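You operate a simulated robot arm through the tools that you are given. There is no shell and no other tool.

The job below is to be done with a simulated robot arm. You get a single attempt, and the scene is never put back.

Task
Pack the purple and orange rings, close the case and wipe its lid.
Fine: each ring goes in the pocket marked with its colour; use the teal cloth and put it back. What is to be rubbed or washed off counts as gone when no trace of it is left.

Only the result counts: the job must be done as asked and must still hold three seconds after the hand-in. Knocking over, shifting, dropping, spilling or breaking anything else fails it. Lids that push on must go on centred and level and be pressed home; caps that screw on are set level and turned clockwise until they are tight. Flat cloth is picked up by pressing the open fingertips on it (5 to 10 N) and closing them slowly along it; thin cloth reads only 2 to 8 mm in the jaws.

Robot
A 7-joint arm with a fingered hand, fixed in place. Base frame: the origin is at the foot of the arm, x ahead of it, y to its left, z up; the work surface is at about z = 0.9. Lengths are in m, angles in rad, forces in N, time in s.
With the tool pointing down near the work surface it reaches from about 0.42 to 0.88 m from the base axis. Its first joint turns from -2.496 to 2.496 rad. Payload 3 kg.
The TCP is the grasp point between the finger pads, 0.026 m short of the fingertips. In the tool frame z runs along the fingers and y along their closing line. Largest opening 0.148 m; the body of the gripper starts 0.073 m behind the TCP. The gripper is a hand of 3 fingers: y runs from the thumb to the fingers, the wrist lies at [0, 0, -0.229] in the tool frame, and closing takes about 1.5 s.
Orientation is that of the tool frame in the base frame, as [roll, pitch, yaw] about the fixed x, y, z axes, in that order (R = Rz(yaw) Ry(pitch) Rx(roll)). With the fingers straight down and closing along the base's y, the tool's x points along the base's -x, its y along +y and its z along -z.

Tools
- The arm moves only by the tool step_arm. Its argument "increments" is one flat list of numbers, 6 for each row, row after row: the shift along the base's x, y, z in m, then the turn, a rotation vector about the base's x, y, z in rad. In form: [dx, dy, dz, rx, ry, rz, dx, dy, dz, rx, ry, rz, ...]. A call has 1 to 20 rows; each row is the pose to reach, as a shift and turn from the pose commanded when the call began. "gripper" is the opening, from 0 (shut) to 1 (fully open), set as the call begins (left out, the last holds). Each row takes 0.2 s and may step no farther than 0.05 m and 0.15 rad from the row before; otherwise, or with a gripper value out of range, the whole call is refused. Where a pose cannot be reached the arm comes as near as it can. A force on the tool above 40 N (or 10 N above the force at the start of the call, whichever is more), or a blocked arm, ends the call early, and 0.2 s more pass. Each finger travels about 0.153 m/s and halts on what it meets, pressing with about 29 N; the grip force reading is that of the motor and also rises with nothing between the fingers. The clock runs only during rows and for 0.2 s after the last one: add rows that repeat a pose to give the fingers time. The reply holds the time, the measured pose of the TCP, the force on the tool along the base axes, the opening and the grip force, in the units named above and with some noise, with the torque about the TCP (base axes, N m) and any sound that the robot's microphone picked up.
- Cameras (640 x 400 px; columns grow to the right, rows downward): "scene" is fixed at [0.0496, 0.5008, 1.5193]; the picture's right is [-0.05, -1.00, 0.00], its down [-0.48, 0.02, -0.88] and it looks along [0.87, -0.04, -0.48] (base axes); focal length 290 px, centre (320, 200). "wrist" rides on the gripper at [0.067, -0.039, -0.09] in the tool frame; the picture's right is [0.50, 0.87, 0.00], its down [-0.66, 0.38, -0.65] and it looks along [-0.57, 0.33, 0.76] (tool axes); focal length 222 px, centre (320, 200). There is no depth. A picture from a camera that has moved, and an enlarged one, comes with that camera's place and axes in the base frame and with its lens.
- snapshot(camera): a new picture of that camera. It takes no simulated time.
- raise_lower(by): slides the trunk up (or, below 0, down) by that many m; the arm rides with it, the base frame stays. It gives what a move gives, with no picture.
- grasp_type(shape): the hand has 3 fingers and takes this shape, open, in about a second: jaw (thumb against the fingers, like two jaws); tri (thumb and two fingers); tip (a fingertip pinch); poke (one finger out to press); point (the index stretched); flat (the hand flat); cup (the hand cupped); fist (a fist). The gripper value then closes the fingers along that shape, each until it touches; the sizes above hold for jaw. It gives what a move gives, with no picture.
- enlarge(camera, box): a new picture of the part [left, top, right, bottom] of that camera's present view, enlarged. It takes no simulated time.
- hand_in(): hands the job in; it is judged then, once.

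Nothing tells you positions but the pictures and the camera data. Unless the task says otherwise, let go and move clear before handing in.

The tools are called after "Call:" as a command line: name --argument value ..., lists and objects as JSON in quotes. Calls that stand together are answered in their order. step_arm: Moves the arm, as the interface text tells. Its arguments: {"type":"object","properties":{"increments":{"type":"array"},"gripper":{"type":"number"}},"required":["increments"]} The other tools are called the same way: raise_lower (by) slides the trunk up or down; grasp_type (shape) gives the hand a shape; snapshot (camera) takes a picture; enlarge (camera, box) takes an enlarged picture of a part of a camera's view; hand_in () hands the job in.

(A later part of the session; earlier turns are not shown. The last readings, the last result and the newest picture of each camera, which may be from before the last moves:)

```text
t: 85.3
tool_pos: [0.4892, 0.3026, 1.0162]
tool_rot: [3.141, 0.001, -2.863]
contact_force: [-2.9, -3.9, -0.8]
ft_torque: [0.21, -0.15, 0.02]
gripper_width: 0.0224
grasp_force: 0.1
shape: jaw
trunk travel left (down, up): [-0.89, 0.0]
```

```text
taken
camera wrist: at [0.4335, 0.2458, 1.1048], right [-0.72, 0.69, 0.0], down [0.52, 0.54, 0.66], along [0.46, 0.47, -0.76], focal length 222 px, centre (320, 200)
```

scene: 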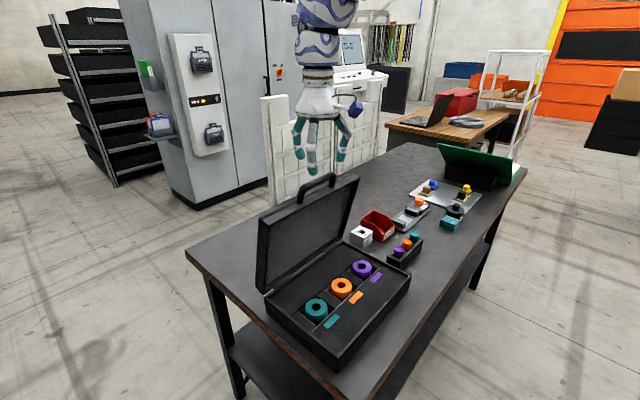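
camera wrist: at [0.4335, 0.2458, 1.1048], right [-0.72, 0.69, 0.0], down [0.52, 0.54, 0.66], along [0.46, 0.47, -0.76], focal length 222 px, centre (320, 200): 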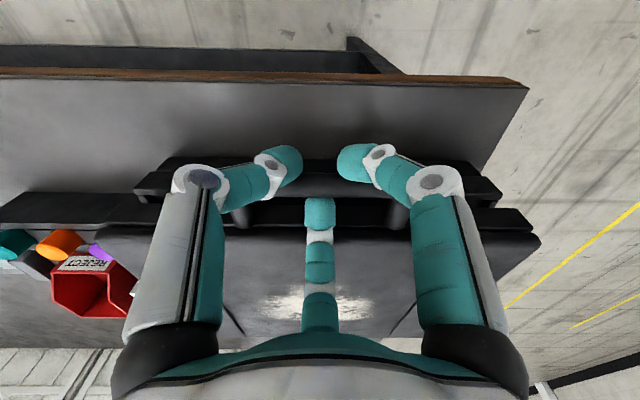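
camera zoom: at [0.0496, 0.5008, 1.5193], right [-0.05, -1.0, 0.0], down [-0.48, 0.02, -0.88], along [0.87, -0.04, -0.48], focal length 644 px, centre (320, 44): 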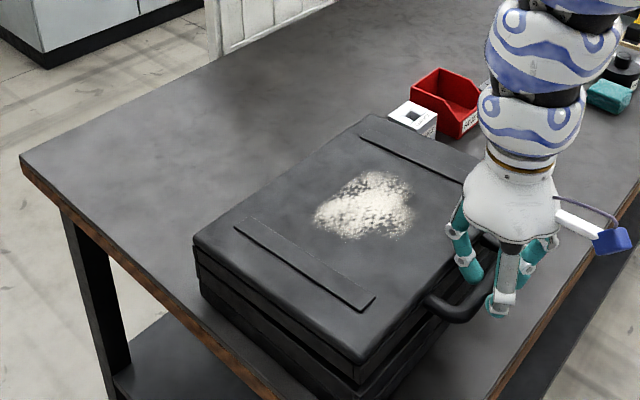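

Only a few degrees remain. Lowering the last stretch while watching the force.

Call:
step_arm --increments '[-0.0025, -0.0025, -0.012, 0, 0, 0, -0.0043, -0.0044, -0.024, 0, 0, 0]'

Call:
step_arm --increments '[-0.0005, -0.0005, -0.005, 0, 0, 0, -0.0008, -0.0008, -0.01, 0, 0, 0]'

Call:
enlarge --camera "scene" --box '[220, 200, 420, 380]'

Call:
snapshot --camera "wrist"

```text
t: 85.9
tool_pos: [0.4861, 0.3033, 0.9988]
tool_rot: [3.136, 0.008, -2.862]
contact_force: [-5.4, -7.6, 37.1]
ft_torque: [1.34, -1.35, -0.04]
gripper_width: 0.0226
grasp_force: 0.1
shape: jaw
trunk travel left (down, up): [-0.89, 0.0]
stopped in row 2: the force on the tool passed its limit at 47 N (the readings are from after the stop); the commanded pose is now the measured one
```

```text
t: 86.2
tool_pos: [0.4856, 0.3057, 0.9969]
tool_rot: [3.132, 0.014, -2.862]
contact_force: [-5.7, -9.6, 39.4]
ft_torque: [1.39, -1.46, -0.14]
gripper_width: 0.0221
grasp_force: 0.0
shape: jaw
trunk travel left (down, up): [-0.89, 0.0]
stopped in row 1: the force on the tool passed its limit at 51 N (the readings are from after the stop); the commanded pose is now the measured one
```

```text
2.22 times, centred on (320, 290) of scene
camera zoom: at [0.0496, 0.5008, 1.5193], right [-0.05, -1.0, 0.0], down [-0.48, 0.02, -0.88], along [0.87, -0.04, -0.48], focal length 644 px, centre (320, 0)
```

zoom: 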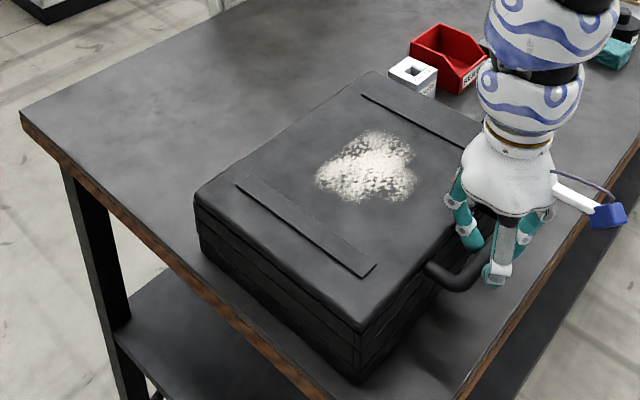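

```text
taken
camera wrist: at [0.431, 0.2462, 1.0856], right [-0.72, 0.69, 0.0], down [0.52, 0.54, 0.67], along [0.46, 0.48, -0.75], focal length 222 px, centre (320, 200)
```

wrist: 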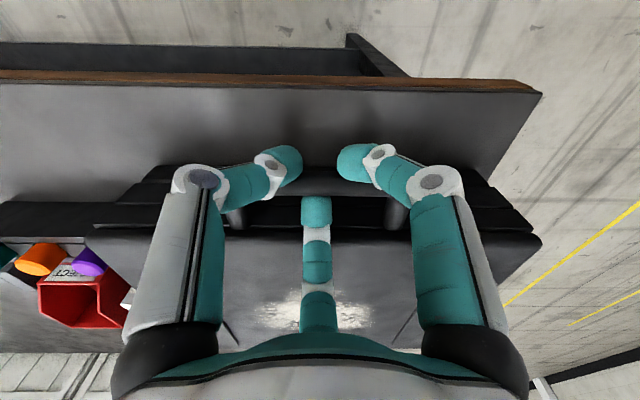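

The lid looks shut. The 39 N reading is the outer knuckle pressing on the lid's front edge, so I'll ease up, open a little and lift off the handle.

Call:
step_arm --increments '[0, 0, 0.004, 0.01, -0.01, 0, 0, 0, 0.008, 0.01, -0.01, 0]'

Call:
step_arm --increments '[0, 0, 0, 0, 0, 0, 0, 0, 0, 0, 0, 0, 0, 0, 0.01, 0, 0, 0]' --gripper 0.3

Call:
snapshot --camera "wrist"

Call:
enlarge --camera "scene" --box '[220, 200, 420, 380]'

```text
t: 86.8
tool_pos: [0.486, 0.3038, 1.0022]
tool_rot: [3.128, 0.017, -2.861]
contact_force: [-3.9, -3.9, -0.5]
ft_torque: [0.13, -0.21, -0.06]
gripper_width: 0.022
grasp_force: 0.1
shape: jaw
trunk travel left (down, up): [-0.89, 0.0]
```

```text
t: 87.6
tool_pos: [0.4862, 0.305, 1.0132]
tool_rot: [3.125, 0.022, -2.861]
contact_force: [-7.2, -9.4, 2.7]
ft_torque: [0.21, -0.23, -0.1]
gripper_width: 0.0403
grasp_force: 0.0
shape: jaw
trunk travel left (down, up): [-0.89, 0.0]
```

```text
taken
camera wrist: at [0.4307, 0.2451, 1.101], right [-0.72, 0.69, 0.0], down [0.51, 0.53, 0.67], along [0.47, 0.49, -0.74], focal length 222 px, centre (320, 200)
```

wrist: 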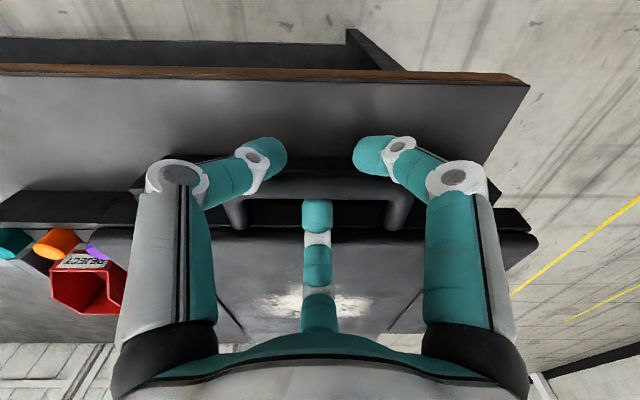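

```text
2.22 times, centred on (320, 290) of scene
camera zoom: at [0.0496, 0.5008, 1.5193], right [-0.05, -1.0, 0.0], down [-0.48, 0.02, -0.88], along [0.87, -0.04, -0.48], focal length 644 px, centre (320, 0)
```

zoom: 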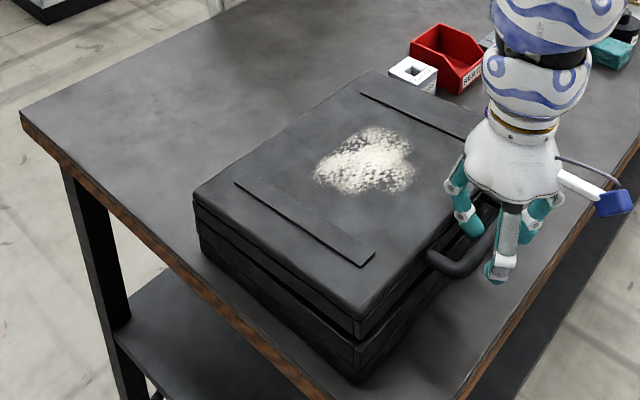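

The outer finger is pushing on the lid's front wall. I'll shift inward a little to relieve it, then lift off.

Call:
step_arm --increments '[-0.003, -0.003, -0.002, 0, 0, 0, -0.006, -0.006, -0.002, 0, 0, 0]'

Call:
enlarge --camera "scene" --box '[300, 240, 420, 340]'

Call:
enlarge --camera "wrist" --box '[200, 100, 440, 260]'

```text
t: 88.2
tool_pos: [0.4808, 0.2988, 1.0123]
tool_rot: [3.128, 0.021, -2.862]
contact_force: [-1.6, -3.1, -0.3]
ft_torque: [0.03, -0.04, -0.03]
gripper_width: 0.0428
grasp_force: 0.0
shape: jaw
trunk travel left (down, up): [-0.89, 0.0]
```

```text
4.00 times, centred on (360, 290) of scene
camera zoom: at [0.0496, 0.5008, 1.5193], right [-0.05, -1.0, 0.0], down [-0.48, 0.02, -0.88], along [0.87, -0.04, -0.48], focal length 1160 px, centre (160, -160)
```

zoom: 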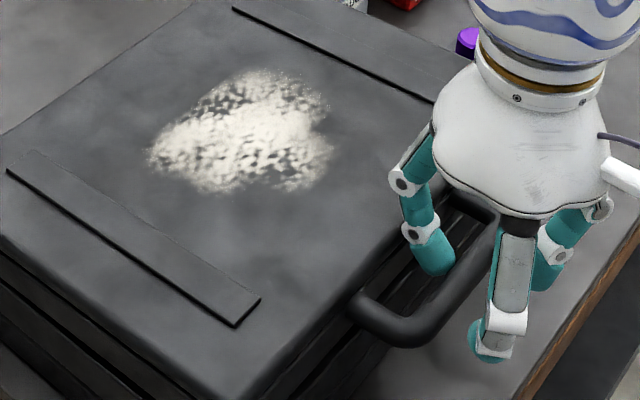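

```text
2.50 times, centred on (320, 180) of wrist
camera zoom: at [0.4256, 0.2395, 1.0986], right [-0.72, 0.69, 0.0], down [0.51, 0.53, 0.67], along [0.47, 0.49, -0.74], focal length 555 px, centre (320, 250)
```

zoom: 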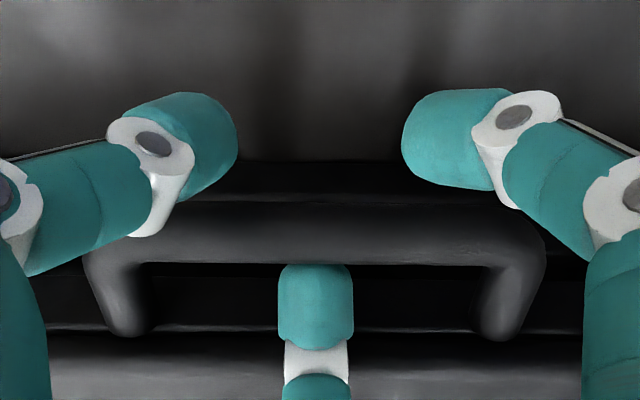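

The bar is clear between the fingers now. Lifting straight up out of the handle.

Call:
step_arm --increments '[-0.002, -0.002, 0.006, 0, 0, 0, -0.002, -0.002, 0.012, 0, 0, 0, -0.002, -0.002, 0.02, 0, 0, 0]'

Call:
enlarge --camera "scene" --box '[240, 220, 420, 380]'

Call:
enlarge --camera "wrist" --box '[200, 100, 440, 260]'

```text
t: 89.0
tool_pos: [0.4786, 0.2975, 1.0306]
tool_rot: [3.128, 0.018, -2.863]
contact_force: [-0.5, 0.1, -0.5]
ft_torque: [0.02, -0.01, 0.0]
gripper_width: 0.044
grasp_force: 0.1
shape: jaw
trunk travel left (down, up): [-0.89, 0.0]
```

```text
2.50 times, centred on (330, 300) of scene
camera zoom: at [0.0496, 0.5008, 1.5193], right [-0.05, -1.0, 0.0], down [-0.48, 0.02, -0.88], along [0.87, -0.04, -0.48], focal length 725 px, centre (295, -50)
```

zoom: 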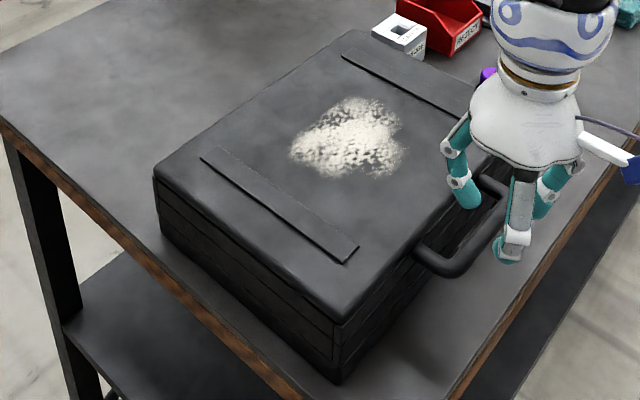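

```text
2.50 times, centred on (320, 180) of wrist
camera zoom: at [0.4232, 0.2385, 1.1178], right [-0.72, 0.69, 0.0], down [0.52, 0.53, 0.67], along [0.46, 0.48, -0.74], focal length 555 px, centre (320, 250)
```

zoom: 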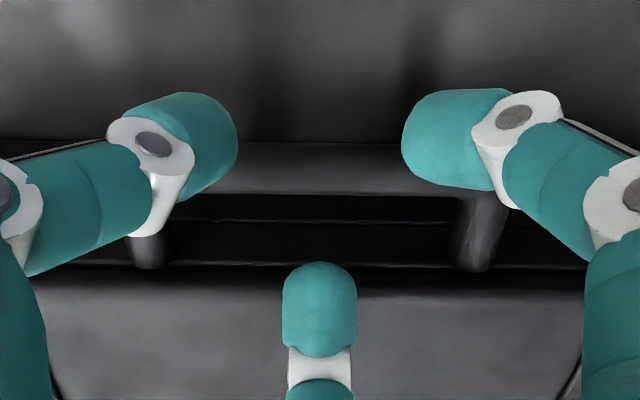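

The hand is free and the lid has settled shut. I'll raise the hand and check the closure and the smudge.

Call:
step_arm --increments '[0, 0, 0.04, 0, 0, 0, 0, 0, 0.08, 0, 0, 0, 0.01, -0.01, 0.11, 0, 0, 0, 0.03, -0.03, 0.11, 0, 0, 0, 0.06, -0.06, 0.11, 0, 0, 0, 0.09, -0.09, 0.11, 0, 0, 0]'

Call:
snapshot --camera "wrist"

Call:
enlarge --camera "scene" --box '[240, 210, 420, 380]'

```text
t: 90.4
tool_pos: [0.6095, 0.2383, 1.1025]
tool_rot: [3.126, 0.02, -2.861]
contact_force: [0.1, -1.0, 0.3]
ft_torque: [0.03, 0.0, 0.0]
gripper_width: 0.0443
grasp_force: 0.0
shape: jaw
out of reach, approached as far as the arm can: row 1, 2, 3, 4, 5, 6
trunk travel left (down, up): [-0.89, 0.0]
```

```text
taken
camera wrist: at [0.5536, 0.1809, 1.1882], right [-0.72, 0.69, 0.0], down [0.52, 0.53, 0.67], along [0.46, 0.49, -0.74], focal length 222 px, centre (320, 200)
```

wrist: 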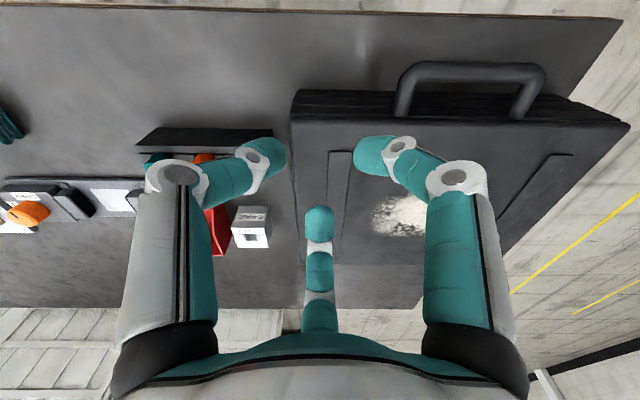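

```text
2.35 times, centred on (330, 295) of scene
camera zoom: at [0.0496, 0.5008, 1.5193], right [-0.05, -1.0, 0.0], down [-0.48, 0.02, -0.88], along [0.87, -0.04, -0.48], focal length 682 px, centre (296, -24)
```

zoom: 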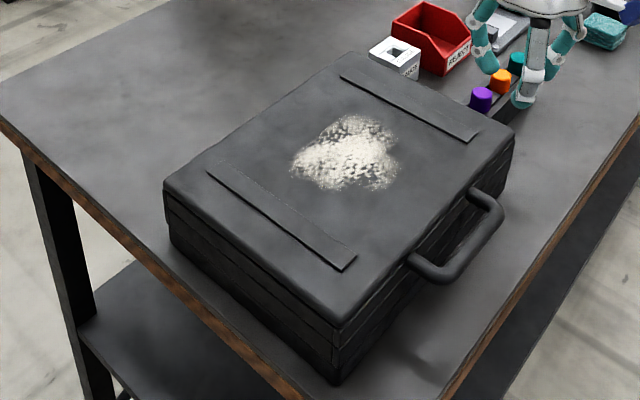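

The case is shut and the white smudge lies in the middle of the lid. Next is the teal cloth: I'll move over toward it for a close look.

Call:
step_arm --increments '[0.026, -0.03, 0.004, 0.003, -0.003, -0.1, 0.052, -0.06, 0.008, 0.006, -0.006, -0.2, 0.079, -0.09, 0.012, 0.01, -0.01, -0.3, 0.105, -0.119, 0.016, 0.01, -0.01, -0.4, 0.131, -0.149, 0.02, 0.01, -0.01, -0.5, 0.157, -0.179, 0.02, 0.01, -0.01, -0.6, 0.184, -0.209, 0.02, 0.01, -0.01, -0.7, 0.21, -0.238, 0.02, 0.01, -0.01, -0.8]'

Call:
snapshot --camera "wrist"

Call:
snapshot --camera "scene"

```text
t: 92.2
tool_pos: [0.8187, 0.0025, 1.1192]
tool_rot: [3.116, 0.029, 2.62]
contact_force: [0.5, 0.7, -0.2]
ft_torque: [0.03, 0.02, -0.02]
gripper_width: 0.044
grasp_force: 0.2
shape: jaw
out of reach, approached as far as the arm can: row 2
trunk travel left (down, up): [-0.89, 0.0]
```

```text
taken
camera wrist: at [0.7374, 0.0004, 1.2062], right [0.0, 1.0, 0.01], down [0.73, 0.0, 0.68], along [0.68, 0.01, -0.73], focal length 222 px, centre (320, 200)
```

wrist: 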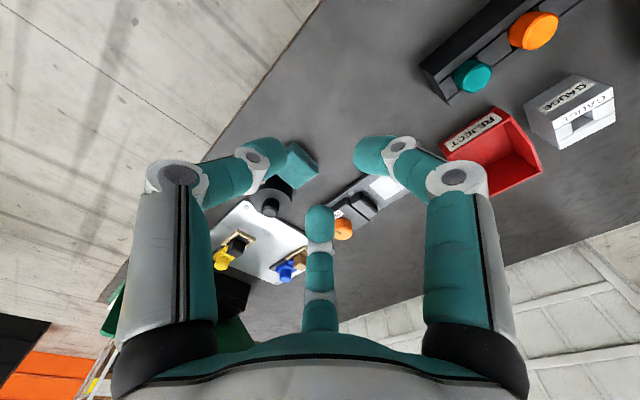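

```text
taken
```

scene: 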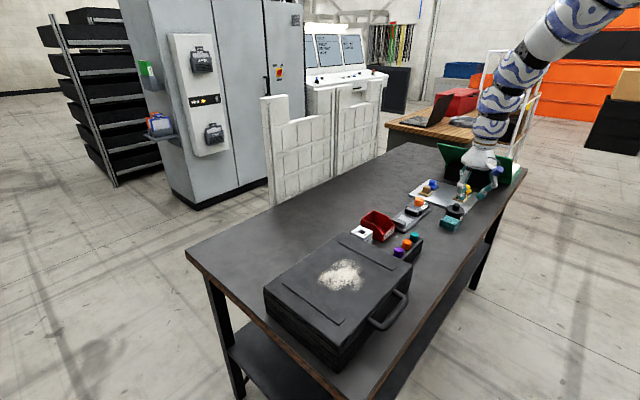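

The folded cloth is in view ahead. I'll straighten the tool, lower the trunk and try to reach out over the cloth.

Call:
raise_lower --by -0.1

Call:
step_arm --increments '[0.02, -0.005, 0.02, -0.004, 0.019, 0, 0.04, -0.01, 0.03, -0.008, 0.038, 0, 0.06, -0.015, 0.03, -0.008, 0.038, 0]'

Call:
snapshot --camera "wrist"

Call:
enlarge --camera "wrist" --box '[190, 80, 390, 220]'

```text
t: 93.6
tool_pos: [0.818, 0.0032, 1.0203]
tool_rot: [3.118, 0.029, 2.624]
contact_force: [0.4, 0.4, 0.4]
ft_torque: [0.03, -0.03, 0.0]
gripper_width: 0.0442
grasp_force: 0.0
shape: jaw
trunk travel left (down, up): [-0.79, 0.1]
```

```text
t: 94.4
tool_pos: [0.8797, -0.012, 1.0497]
tool_rot: [-3.14, -0.003, 2.622]
contact_force: [0.6, 0.2, -0.1]
ft_torque: [-0.01, 0.0, 0.0]
gripper_width: 0.0444
grasp_force: 0.1
shape: jaw
trunk travel left (down, up): [-0.79, 0.1]
```

```text
taken
camera wrist: at [0.8007, -0.0139, 1.1389], right [0.0, 1.0, 0.0], down [0.76, 0.0, 0.65], along [0.65, 0.0, -0.76], focal length 222 px, centre (320, 200)
```

wrist: 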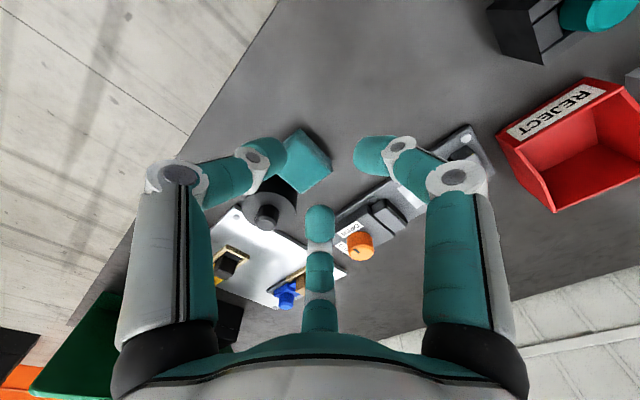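

```text
2.86 times, centred on (290, 150) of wrist
camera zoom: at [0.8007, -0.0139, 1.1389], right [0.0, 1.0, 0.0], down [0.76, 0.0, 0.65], along [0.65, 0.0, -0.76], focal length 635 px, centre (406, 343)
```

zoom: 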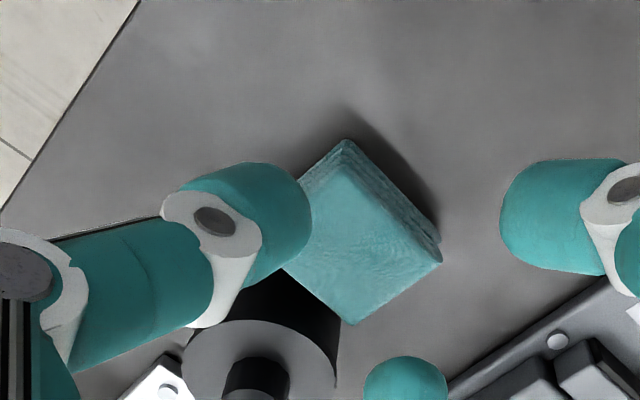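

The folded teal cloth is a pad about 56 × 56 × 17 mm at (0.941, -0.038), with its edges turned 45°. I'll test whether the arm can get directly above it.

Call:
step_arm --increments '[0.02, -0.009, 0, 0, 0, 0, 0.04, -0.017, 0, 0, 0, 0, 0.0617, -0.026, 0, 0, 0, 0]' --gripper 0.62

Call:
snapshot --camera "wrist"

```text
t: 95.2
tool_pos: [0.9187, -0.0279, 1.052]
tool_rot: [-3.141, 0.003, 2.623]
contact_force: [0.0, -0.1, -0.5]
ft_torque: [0.02, -0.03, 0.0]
gripper_width: 0.0914
grasp_force: 0.0
shape: jaw
out of reach, approached as far as the arm can: row 3
trunk travel left (down, up): [-0.79, 0.1]
```

```text
taken
camera wrist: at [0.84, -0.0293, 1.1408], right [0.0, 1.0, 0.0], down [0.76, 0.0, 0.65], along [0.65, 0.0, -0.76], focal length 222 px, centre (320, 200)
```

wrist: 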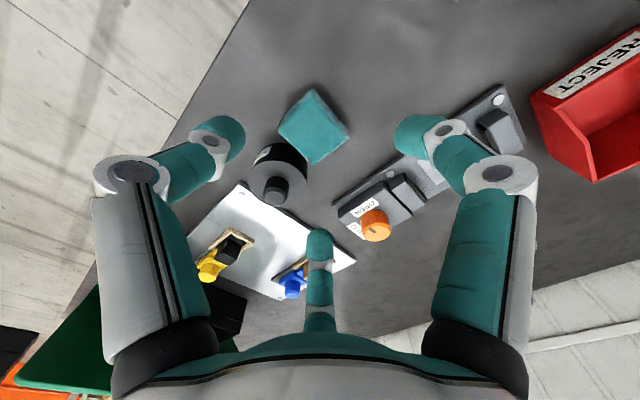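

Straight-down reach ends near r=0.92 at this trunk height. A lower trunk should reach farther, so I'll raise the hand, lower the trunk and retry.

Call:
step_arm --increments '[-0.01, 0, 0.04, 0, 0, 0, -0.01, 0, 0.08, 0, 0, 0, -0.01, 0, 0.12, 0, 0, 0, -0.01, 0, 0.15, 0, 0, 0]'

Call:
raise_lower --by -0.15

Call:
step_arm --increments '[0, 0, 0.04, 0, 0, 0, 0, 0, 0.08, 0, 0, 0, 0, 0, 0.12, 0, 0, 0]'

Call:
raise_lower --by -0.126

```text
t: 96.2
tool_pos: [0.906, -0.0299, 1.201]
tool_rot: [3.141, 0.002, 2.62]
contact_force: [0.2, 0.1, -0.6]
ft_torque: [-0.06, -0.04, 0.01]
gripper_width: 0.0915
grasp_force: 0.1
shape: jaw
trunk travel left (down, up): [-0.79, 0.1]
```

```text
t: 97.9
tool_pos: [0.908, -0.0298, 1.0503]
tool_rot: [-3.14, 0.0, 2.622]
contact_force: [-0.4, -0.7, -0.5]
ft_torque: [0.05, 0.01, 0.01]
gripper_width: 0.0917
grasp_force: 0.1
shape: jaw
trunk travel left (down, up): [-0.64, 0.25]
```

```text
t: 98.7
tool_pos: [0.9059, -0.029, 1.1718]
tool_rot: [3.141, -0.002, 2.621]
contact_force: [0.3, -0.3, 0.8]
ft_torque: [-0.01, -0.03, -0.02]
gripper_width: 0.0916
grasp_force: 0.0
shape: jaw
trunk travel left (down, up): [-0.64, 0.25]
```

```text
t: 100.3
tool_pos: [0.907, -0.0294, 1.0449]
tool_rot: [-3.141, 0.0, 2.619]
contact_force: [-0.4, 0.1, -0.3]
ft_torque: [0.01, 0.0, -0.01]
gripper_width: 0.0915
grasp_force: 0.0
shape: jaw
trunk travel left (down, up): [-0.514, 0.376]
```

The trunk is now at -0.25. I'll move over the cloth and turn the fingers to 13°, 133° and 253°, so they meet the pad's sides and stay clear of the black weight.

Call:
step_arm --increments '[0.012, -0.003, 0, 0, 0, 0.08, 0.024, -0.006, 0, 0, 0, 0.16, 0.0345, -0.0085, 0, 0, 0, 0.225]'

Call:
snapshot --camera "wrist"

Call:
enlarge --camera "wrist" --box '[220, 60, 420, 200]'

Call:
enlarge --camera "scene" --box '[400, 170, 500, 250]'

```text
t: 101.1
tool_pos: [0.9409, -0.0383, 1.0443]
tool_rot: [-3.14, -0.001, 2.849]
contact_force: [-0.3, -1.6, -0.8]
ft_torque: [0.09, -0.02, 0.02]
gripper_width: 0.0916
grasp_force: 0.1
shape: jaw
trunk travel left (down, up): [-0.514, 0.376]
```

```text
taken
camera wrist: at [0.8646, -0.0563, 1.134], right [-0.23, 0.97, 0.0], down [0.74, 0.17, 0.65], along [0.64, 0.15, -0.76], focal length 222 px, centre (320, 200)
```

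wrist: 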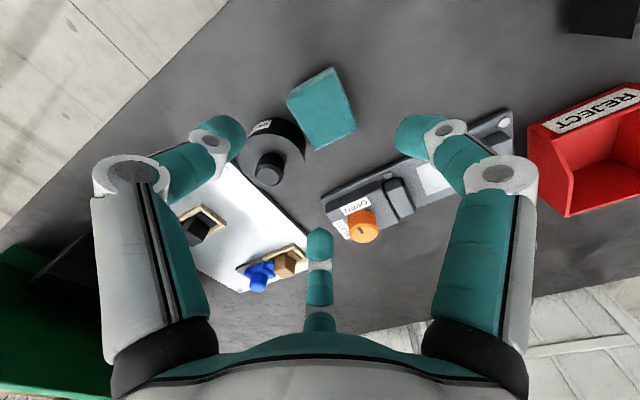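

```text
2.86 times, centred on (320, 130) of wrist
camera zoom: at [0.8646, -0.0563, 1.134], right [-0.23, 0.97, 0.0], down [0.74, 0.17, 0.65], along [0.64, 0.15, -0.76], focal length 635 px, centre (320, 400)
```

zoom: 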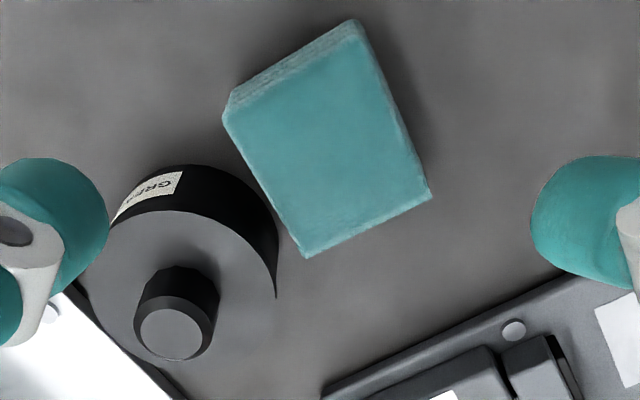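

```text
5.00 times, centred on (450, 210) of scene
camera zoom: at [0.0496, 0.5008, 1.5193], right [-0.05, -1.0, 0.0], down [-0.48, 0.02, -0.88], along [0.87, -0.04, -0.48], focal length 1450 px, centre (-330, 150)
```

zoom: 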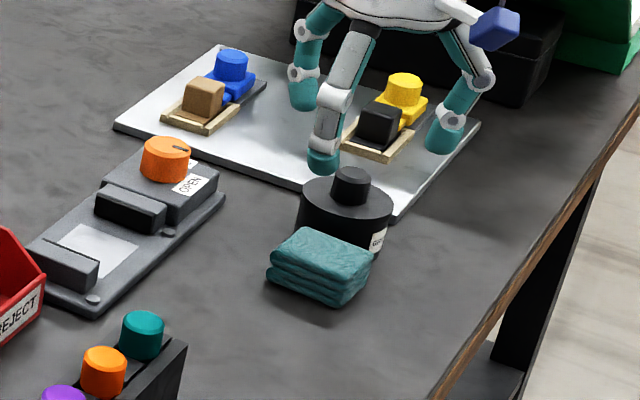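

The pad's centre is about (0.941, -0.036), and all three finger paths are clear. I'll descend to grip its upper half.

Call:
step_arm --increments '[0, 0.002, -0.03, 0, 0, 0, 0, 0.002, -0.06, 0, 0, 0, 0, 0.002, -0.085, 0, 0, 0]'

Call:
snapshot --camera "wrist"

Call:
enlarge --camera "scene" --box '[400, 170, 500, 250]'

```text
t: 101.9
tool_pos: [0.9411, -0.0344, 0.9595]
tool_rot: [3.141, 0.001, 2.847]
contact_force: [-0.3, -0.2, -0.2]
ft_torque: [-0.03, 0.01, -0.04]
gripper_width: 0.0917
grasp_force: 0.1
shape: jaw
trunk travel left (down, up): [-0.514, 0.376]
```

```text
taken
camera wrist: at [0.865, -0.0534, 1.048], right [-0.23, 0.97, 0.0], down [0.74, 0.17, 0.65], along [0.64, 0.15, -0.76], focal length 222 px, centre (320, 200)
```

wrist: 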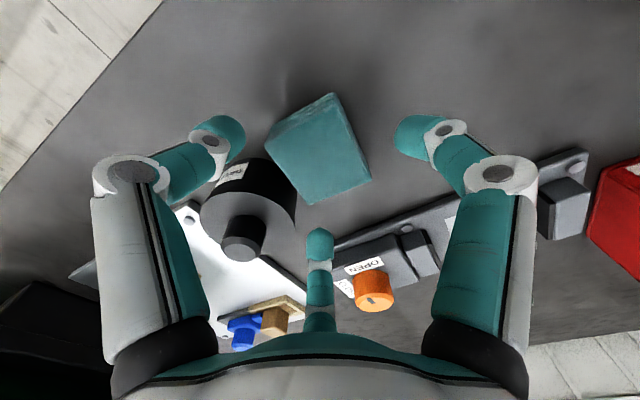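

```text
5.00 times, centred on (450, 210) of scene
camera zoom: at [0.0496, 0.5008, 1.5193], right [-0.05, -1.0, 0.0], down [-0.48, 0.02, -0.88], along [0.87, -0.04, -0.48], focal length 1450 px, centre (-330, 150)
```

zoom: 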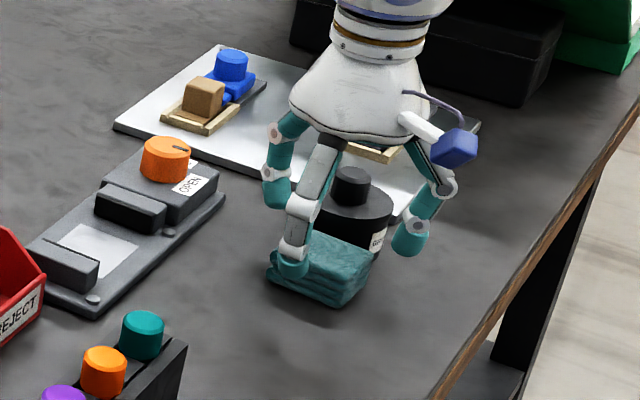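

The pad is centred under the hand to within a millimetre. Lowering to grip height and closing.

Call:
step_arm --increments '[0, 0, -0.015, 0, 0, 0, 0, 0, -0.03, 0, 0, 0]'

Call:
step_arm --increments '[0, 0, 0, 0, 0, 0, 0, 0, 0, 0, 0, 0, 0, 0, 0, 0, 0, 0, 0, 0, 0, 0, 0, 0, 0, 0, 0, 0, 0, 0]' --gripper 0.2

Call:
snapshot --camera "wrist"

Call:
enlarge --camera "scene" --box '[400, 170, 500, 250]'

```text
t: 102.5
tool_pos: [0.9406, -0.0364, 0.9296]
tool_rot: [-3.142, -0.001, 2.847]
contact_force: [0.4, -0.1, 0.6]
ft_torque: [0.02, -0.01, -0.02]
gripper_width: 0.0916
grasp_force: 0.1
shape: jaw
trunk travel left (down, up): [-0.514, 0.376]
```

```text
t: 103.7
tool_pos: [0.9413, -0.0361, 0.9299]
tool_rot: [-3.141, -0.001, 2.847]
contact_force: [0.2, -0.1, -0.1]
ft_torque: [0.01, 0.0, 0.01]
gripper_width: 0.0577
grasp_force: 29.1
shape: jaw
trunk travel left (down, up): [-0.514, 0.376]
```

```text
taken
camera wrist: at [0.8646, -0.0546, 1.0182], right [-0.23, 0.97, 0.0], down [0.74, 0.17, 0.65], along [0.64, 0.15, -0.76], focal length 222 px, centre (320, 200)
```

wrist: 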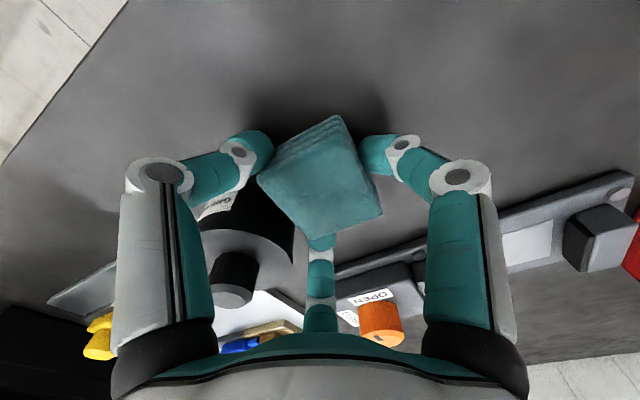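

```text
5.00 times, centred on (450, 210) of scene
camera zoom: at [0.0496, 0.5008, 1.5193], right [-0.05, -1.0, 0.0], down [-0.48, 0.02, -0.88], along [0.87, -0.04, -0.48], focal length 1450 px, centre (-330, 150)
```

zoom: 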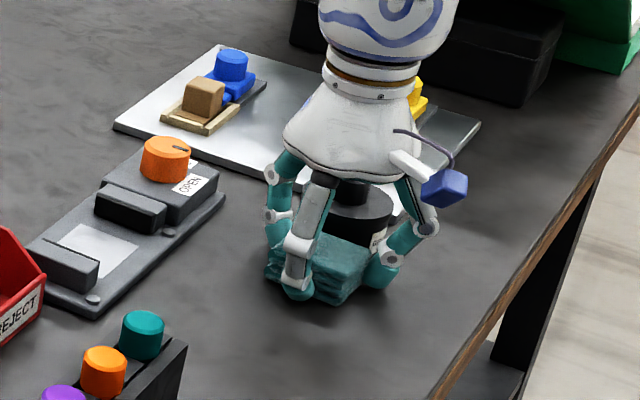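

The cloth is held at 29 N. I've noted its resting pose: TCP (0.941, -0.036, 0.930), yaw 2.847. Lifting it straight up.

Call:
step_arm --increments '[0, 0, 0.015, 0, 0, 0, 0, 0, 0.04, 0, 0, 0, 0, 0, 0.07, 0, 0, 0, 0, 0, 0.1, 0, 0, 0, 0, 0, 0.12, 0, 0, 0]'

Call:
snapshot --camera "wrist"

Call:
enlarge --camera "scene" --box '[400, 150, 500, 250]'

```text
t: 104.9
tool_pos: [0.9408, -0.0373, 1.0499]
tool_rot: [-3.141, 0.002, 2.846]
contact_force: [0.4, 0.5, -0.5]
ft_torque: [0.01, -0.05, -0.03]
gripper_width: 0.0573
grasp_force: 29.4
shape: jaw
trunk travel left (down, up): [-0.514, 0.376]
```

```text
taken
camera wrist: at [0.8647, -0.0563, 1.1391], right [-0.23, 0.97, 0.0], down [0.74, 0.17, 0.65], along [0.64, 0.15, -0.76], focal length 222 px, centre (320, 200)
```

wrist: 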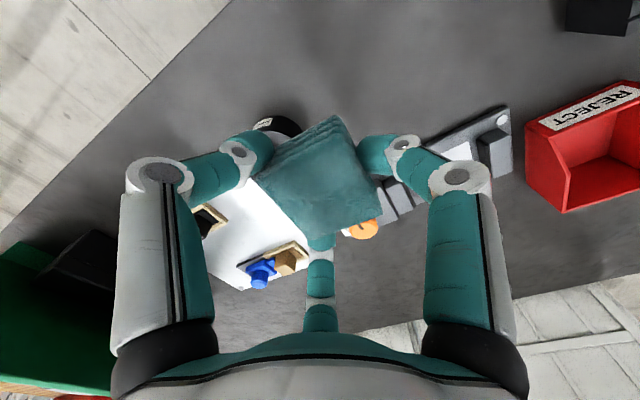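

```text
4.00 times, centred on (450, 200) of scene
camera zoom: at [0.0496, 0.5008, 1.5193], right [-0.05, -1.0, 0.0], down [-0.48, 0.02, -0.88], along [0.87, -0.04, -0.48], focal length 1160 px, centre (-200, 200)
```

zoom: 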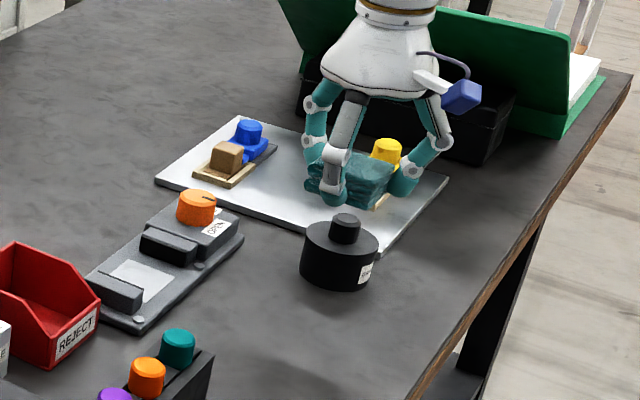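

The cloth came up as one folded pad. I'll move inward, raise the trunk, and then carry the cloth above the lid.

Call:
step_arm --increments '[-0.028, 0.027, 0, 0, 0, 0, -0.056, 0.055, 0, 0, 0, 0, -0.085, 0.082, 0, 0, 0, 0, -0.113, 0.11, 0, 0, 0, 0, -0.141, 0.137, 0, 0, 0, 0]'

Call:
raise_lower --by 0.3

Call:
step_arm --increments '[-0.02, 0.03, -0.03, 0, 0, 0, -0.04, 0.06, -0.06, 0, 0, 0, -0.06, 0.09, -0.09, 0, 0, 0, -0.08, 0.12, -0.12, 0, 0, 0, -0.1, 0.15, -0.15, 0, 0, 0, -0.12, 0.18, -0.18, 0, 0, 0, -0.14, 0.21, -0.2, 0, 0, 0, -0.16, 0.24, -0.22, 0, 0, 0, -0.18, 0.27, -0.23, 0, 0, 0, -0.2, 0.3, -0.24, 0, 0, 0]'

Call:
snapshot --camera "wrist"

Call:
enlarge --camera "scene" --box '[240, 180, 420, 340]'

```text
t: 106.1
tool_pos: [0.7985, 0.1022, 1.0501]
tool_rot: [3.141, 0.001, 2.847]
contact_force: [0.3, -0.5, 0.0]
ft_torque: [0.01, 0.01, -0.03]
gripper_width: 0.057
grasp_force: 29.8
shape: jaw
trunk travel left (down, up): [-0.514, 0.376]
```

```text
t: 109.1
tool_pos: [0.8006, 0.1015, 1.3499]
tool_rot: [3.141, -0.001, 2.846]
contact_force: [0.6, 0.0, -0.2]
ft_torque: [0.0, -0.04, -0.04]
gripper_width: 0.057
grasp_force: 29.4
shape: jaw
trunk travel left (down, up): [-0.814, 0.076]
```

```text
t: 111.3
tool_pos: [0.6001, 0.4023, 1.1089]
tool_rot: [-3.139, 0.0, 2.846]
contact_force: [-0.1, 0.0, -0.1]
ft_torque: [-0.03, 0.02, -0.03]
gripper_width: 0.0564
grasp_force: 28.8
shape: jaw
trunk travel left (down, up): [-0.814, 0.076]
```

```text
taken
camera wrist: at [0.524, 0.3839, 1.1979], right [-0.23, 0.97, 0.0], down [0.74, 0.17, 0.65], along [0.64, 0.15, -0.76], focal length 222 px, centre (320, 200)
```

wrist: 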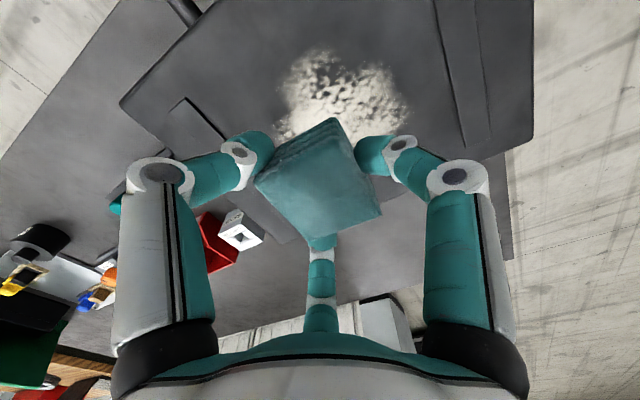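

```text
2.50 times, centred on (330, 260) of scene
camera zoom: at [0.0496, 0.5008, 1.5193], right [-0.05, -1.0, 0.0], down [-0.48, 0.02, -0.88], along [0.87, -0.04, -0.48], focal length 725 px, centre (295, 50)
```

zoom: 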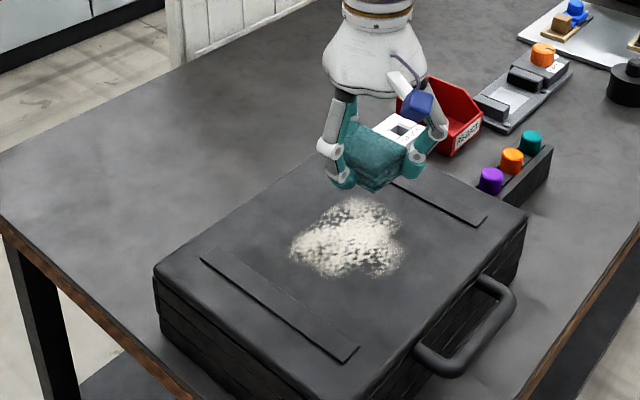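

The cloth is over the smudge, which spans roughly 0.11 × 0.15 m between the lid's two ribs. I'll go to one corner of it and lower until the pad touches lightly.

Call:
step_arm --increments '[-0.03, 0.007, -0.03, 0, 0, 0, -0.0657, 0.0144, -0.06, 0, 0, 0, -0.0657, 0.0144, -0.076, 0, 0, 0]'

Call:
step_arm --increments '[0, 0, -0.004, 0, 0, 0, 0, 0, -0.008, 0, 0, 0]'

```text
t: 112.1
tool_pos: [0.534, 0.4165, 1.0331]
tool_rot: [-3.141, 0.001, 2.848]
contact_force: [0.5, 0.3, -0.5]
ft_torque: [0.0, 0.02, 0.0]
gripper_width: 0.056
grasp_force: 28.9
shape: jaw
trunk travel left (down, up): [-0.814, 0.076]
```

```text
t: 112.7
tool_pos: [0.5349, 0.4155, 1.0246]
tool_rot: [3.141, 0.001, 2.847]
contact_force: [0.0, -0.4, -1.1]
ft_torque: [-0.03, -0.01, -0.02]
gripper_width: 0.0563
grasp_force: 29.0
shape: jaw
trunk travel left (down, up): [-0.814, 0.076]
```

Call:
step_arm --increments '[0, 0, -0.003, 0, 0, 0]'

Call:
step_arm --increments '[0, 0, -0.003, 0, 0, 0]'

Call:
enlarge --camera "scene" --box '[240, 200, 420, 340]'

```text
t: 113.1
tool_pos: [0.5342, 0.4169, 1.0235]
tool_rot: [3.141, 0.0, 2.846]
contact_force: [-0.2, -0.3, 5.4]
ft_torque: [-0.08, -0.02, -0.03]
gripper_width: 0.0564
grasp_force: 29.0
shape: jaw
trunk travel left (down, up): [-0.814, 0.076]
```

```text
t: 113.5
tool_pos: [0.534, 0.4162, 1.0229]
tool_rot: [3.139, 0.002, 2.846]
contact_force: [-0.7, -1.5, 23.8]
ft_torque: [-0.29, -0.08, -0.01]
gripper_width: 0.0568
grasp_force: 29.3
shape: jaw
trunk travel left (down, up): [-0.814, 0.076]
```

```text
2.86 times, centred on (330, 270) of scene
camera zoom: at [0.0496, 0.5008, 1.5193], right [-0.05, -1.0, 0.0], down [-0.48, 0.02, -0.88], along [0.87, -0.04, -0.48], focal length 828 px, centre (291, 0)
```

zoom: 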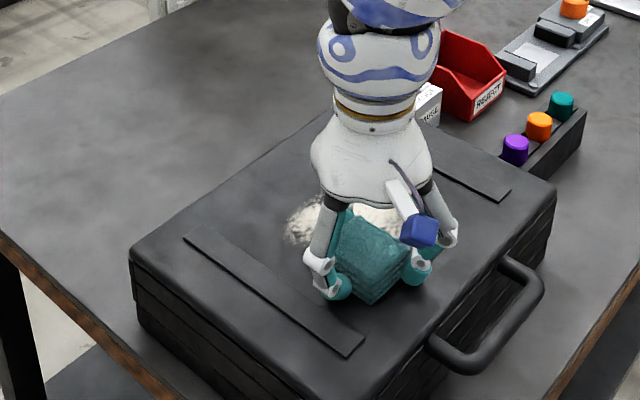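

The pad touches at z≈1.0225, but 24 N is more than I want. I'll ease to about 8 N and make the first stroke across the smudge.

Call:
step_arm --increments '[0, 0, 0.0025, 0, 0, 0]'

Call:
step_arm --increments '[0.0142, -0.014, 0, 0, 0, 0, 0.0285, -0.0281, 0, 0, 0, 0]'

```text
t: 113.9
tool_pos: [0.533, 0.4161, 1.0216]
tool_rot: [3.141, 0.0, 2.845]
contact_force: [1.9, 0.2, 9.4]
ft_torque: [-0.12, -0.15, 0.03]
gripper_width: 0.0567
grasp_force: 29.3
shape: jaw
trunk travel left (down, up): [-0.814, 0.076]
```

```text
t: 114.5
tool_pos: [0.5608, 0.3888, 1.0231]
tool_rot: [-3.14, -0.001, 2.848]
contact_force: [-4.6, 2.1, 11.5]
ft_torque: [-0.08, -0.02, -0.02]
gripper_width: 0.0567
grasp_force: 29.0
shape: jaw
trunk travel left (down, up): [-0.814, 0.076]
```

About 10 N of pressure with 5 N of drag, which is a good wiping load. Continuing the stroke and checking the result.

Call:
step_arm --increments '[0.0142, -0.014, 0.0005, 0, 0, 0, 0.0285, -0.0281, 0.0005, 0, 0, 0, 0.0427, -0.0421, 0.0005, 0, 0, 0, 0.0548, -0.0541, 0.0005, 0, 0, 0]'

Call:
enlarge --camera "scene" --box '[240, 200, 420, 340]'

Call:
snapshot --camera "wrist"

```text
t: 115.5
tool_pos: [0.617, 0.3332, 1.0232]
tool_rot: [3.141, 0.0, 2.848]
contact_force: [-1.5, 1.3, 5.1]
ft_torque: [-0.13, -0.06, -0.01]
gripper_width: 0.0567
grasp_force: 29.5
shape: jaw
trunk travel left (down, up): [-0.814, 0.076]
```

```text
2.86 times, centred on (330, 270) of scene
camera zoom: at [0.0496, 0.5008, 1.5193], right [-0.05, -1.0, 0.0], down [-0.48, 0.02, -0.88], along [0.87, -0.04, -0.48], focal length 828 px, centre (291, 0)
```

zoom: 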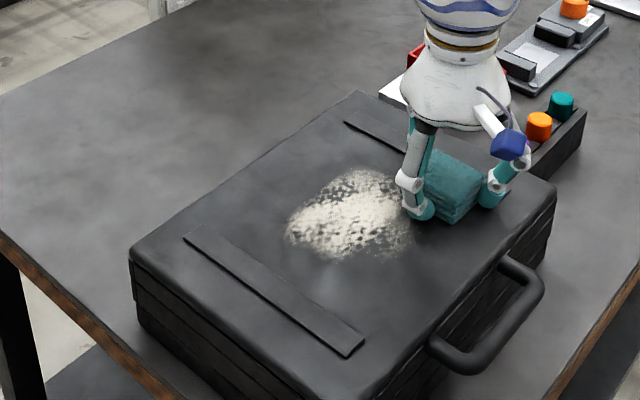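

```text
taken
camera wrist: at [0.5415, 0.3147, 1.1115], right [-0.23, 0.97, 0.0], down [0.74, 0.17, 0.65], along [0.64, 0.15, -0.76], focal length 222 px, centre (320, 200)
```

wrist: 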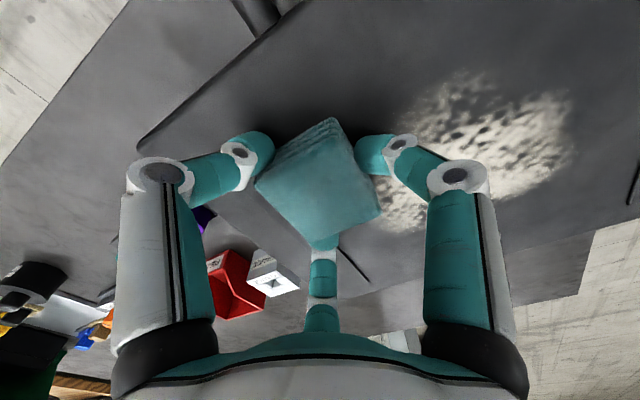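

The near edge of the smudge looks fainter. I'll zoom in to judge how much one pass removes.

Call:
enlarge --camera "scene" --box '[310, 245, 390, 305]'

Call:
enlarge --camera "wrist" --box '[360, 50, 600, 250]'

```text
6.67 times, centred on (350, 275) of scene
camera zoom: at [0.0496, 0.5008, 1.5193], right [-0.05, -1.0, 0.0], down [-0.48, 0.02, -0.88], along [0.87, -0.04, -0.48], focal length 1933 px, centre (120, -300)
```

zoom: 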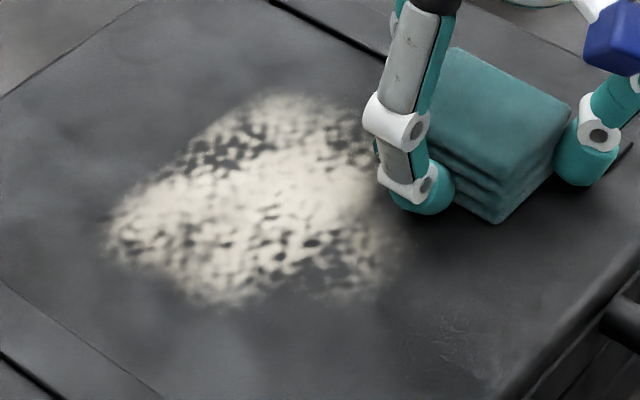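

```text
2.00 times, centred on (480, 150) of wrist
camera zoom: at [0.5415, 0.3147, 1.1115], right [-0.23, 0.97, 0.0], down [0.74, 0.17, 0.65], along [0.64, 0.15, -0.76], focal length 444 px, centre (0, 300)
```

zoom: 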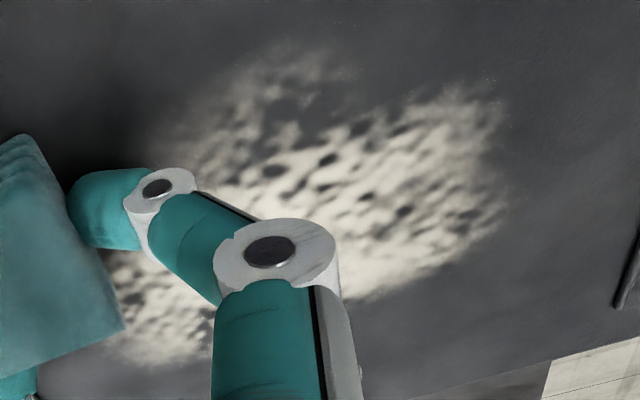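

Each pass thins the mark. I'll now run a back-and-forth raster of four lines over the whole smudge with about 8–10 N.

Call:
step_arm --increments '[0.0126, 0.0128, -0.0005, 0, 0, 0, -0.0088, 0.0339, -0.0005, 0, 0, 0, -0.0301, 0.0549, -0.0005, 0, 0, 0, -0.0515, 0.076, -0.0005, 0, 0, 0, -0.0728, 0.097, -0.0005, 0, 0, 0, -0.0601, 0.1098, -0.0005, 0, 0, 0, -0.0388, 0.0888, -0.0005, 0, 0, 0, -0.0174, 0.0677, -0.0005, 0, 0, 0, 0.0039, 0.0467, -0.0005, 0, 0, 0, 0.0253, 0.0256, -0.0005, 0, 0, 0, 0.0379, 0.0384, -0.0005, 0, 0, 0, 0.0165, 0.0595, -0.0005, 0, 0, 0, -0.0048, 0.0805, -0.0005, 0, 0, 0, -0.0262, 0.1016, -0.0005, 0, 0, 0, -0.0475, 0.1226, -0.0005, 0, 0, 0, -0.0349, 0.1355, -0.0005, 0, 0, 0, -0.0136, 0.1145, -0.0005, 0, 0, 0, 0.0078, 0.0934, -0.0005, 0, 0, 0, 0.0291, 0.0724, -0.0005, 0, 0, 0, 0.0505, 0.0513, -0.0005, 0, 0, 0]'

Call:
enlarge --camera "scene" --box '[260, 210, 420, 340]'

Call:
snapshot --camera "wrist"

```text
t: 119.7
tool_pos: [0.6677, 0.3844, 1.0215]
tool_rot: [-3.141, 0.0, 2.847]
contact_force: [-1.0, 0.9, 5.0]
ft_torque: [-0.07, -0.03, -0.01]
gripper_width: 0.0564
grasp_force: 28.0
shape: jaw
out of reach, approached as far as the arm can: row 16
trunk travel left (down, up): [-0.814, 0.076]
```

```text
3.08 times, centred on (340, 275) of scene
camera zoom: at [0.0496, 0.5008, 1.5193], right [-0.05, -1.0, 0.0], down [-0.48, 0.02, -0.88], along [0.87, -0.04, -0.48], focal length 892 px, centre (258, -31)
```

zoom: 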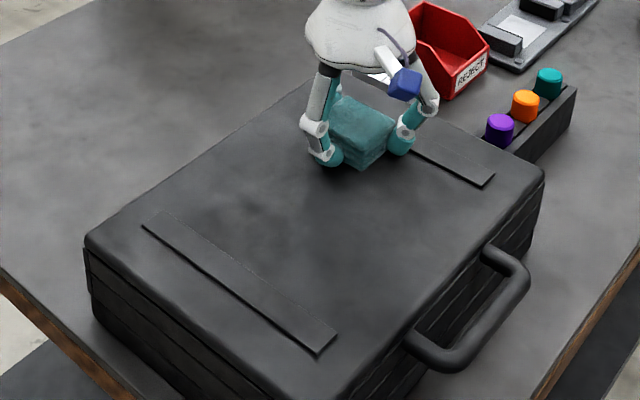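

```text
taken
camera wrist: at [0.5916, 0.3657, 1.1115], right [-0.23, 0.97, 0.0], down [0.74, 0.17, 0.65], along [0.64, 0.15, -0.76], focal length 222 px, centre (320, 200)
```

wrist: 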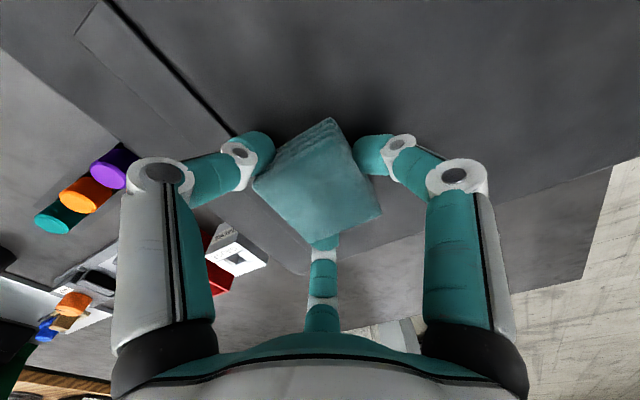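

The smudge looks gone. I'll zoom in for any faint remaining traces.

Call:
enlarge --camera "scene" --box '[300, 240, 390, 310]'

Call:
enlarge --camera "wrist" --box '[340, 0, 640, 200]'

Call:
enlarge --camera "wrist" --box '[80, 0, 380, 160]'

```text
5.71 times, centred on (345, 275) of scene
camera zoom: at [0.0496, 0.5008, 1.5193], right [-0.05, -1.0, 0.0], down [-0.48, 0.02, -0.88], along [0.87, -0.04, -0.48], focal length 1657 px, centre (177, -229)
```

zoom: 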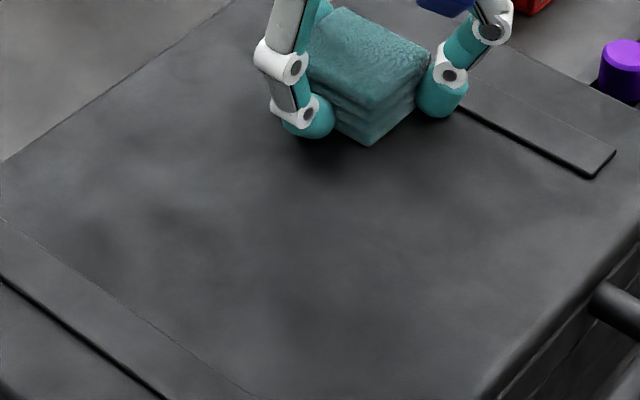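

```text
2.00 times, centred on (490, 100) of wrist
camera zoom: at [0.5916, 0.3657, 1.1115], right [-0.23, 0.97, 0.0], down [0.74, 0.17, 0.65], along [0.64, 0.15, -0.76], focal length 444 px, centre (-20, 400)
```

zoom: 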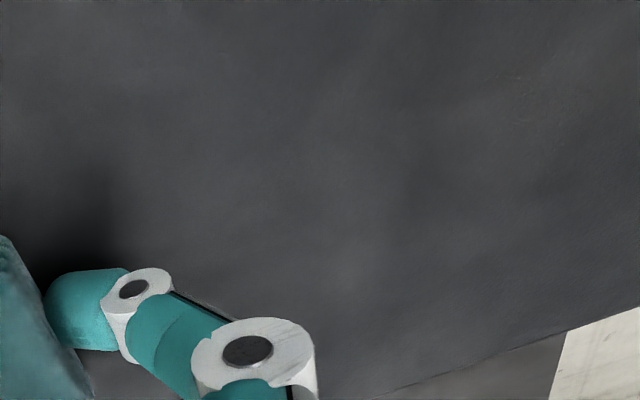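

```text
2.13 times, centred on (230, 80) of wrist
camera zoom: at [0.5916, 0.3657, 1.1115], right [-0.23, 0.97, 0.0], down [0.74, 0.17, 0.65], along [0.64, 0.15, -0.76], focal length 474 px, centre (512, 456)
```

zoom: 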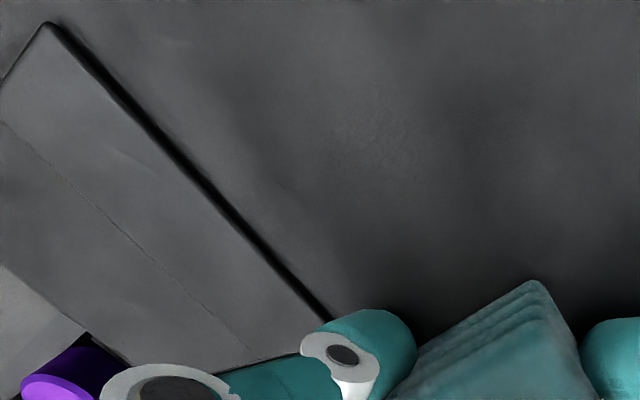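

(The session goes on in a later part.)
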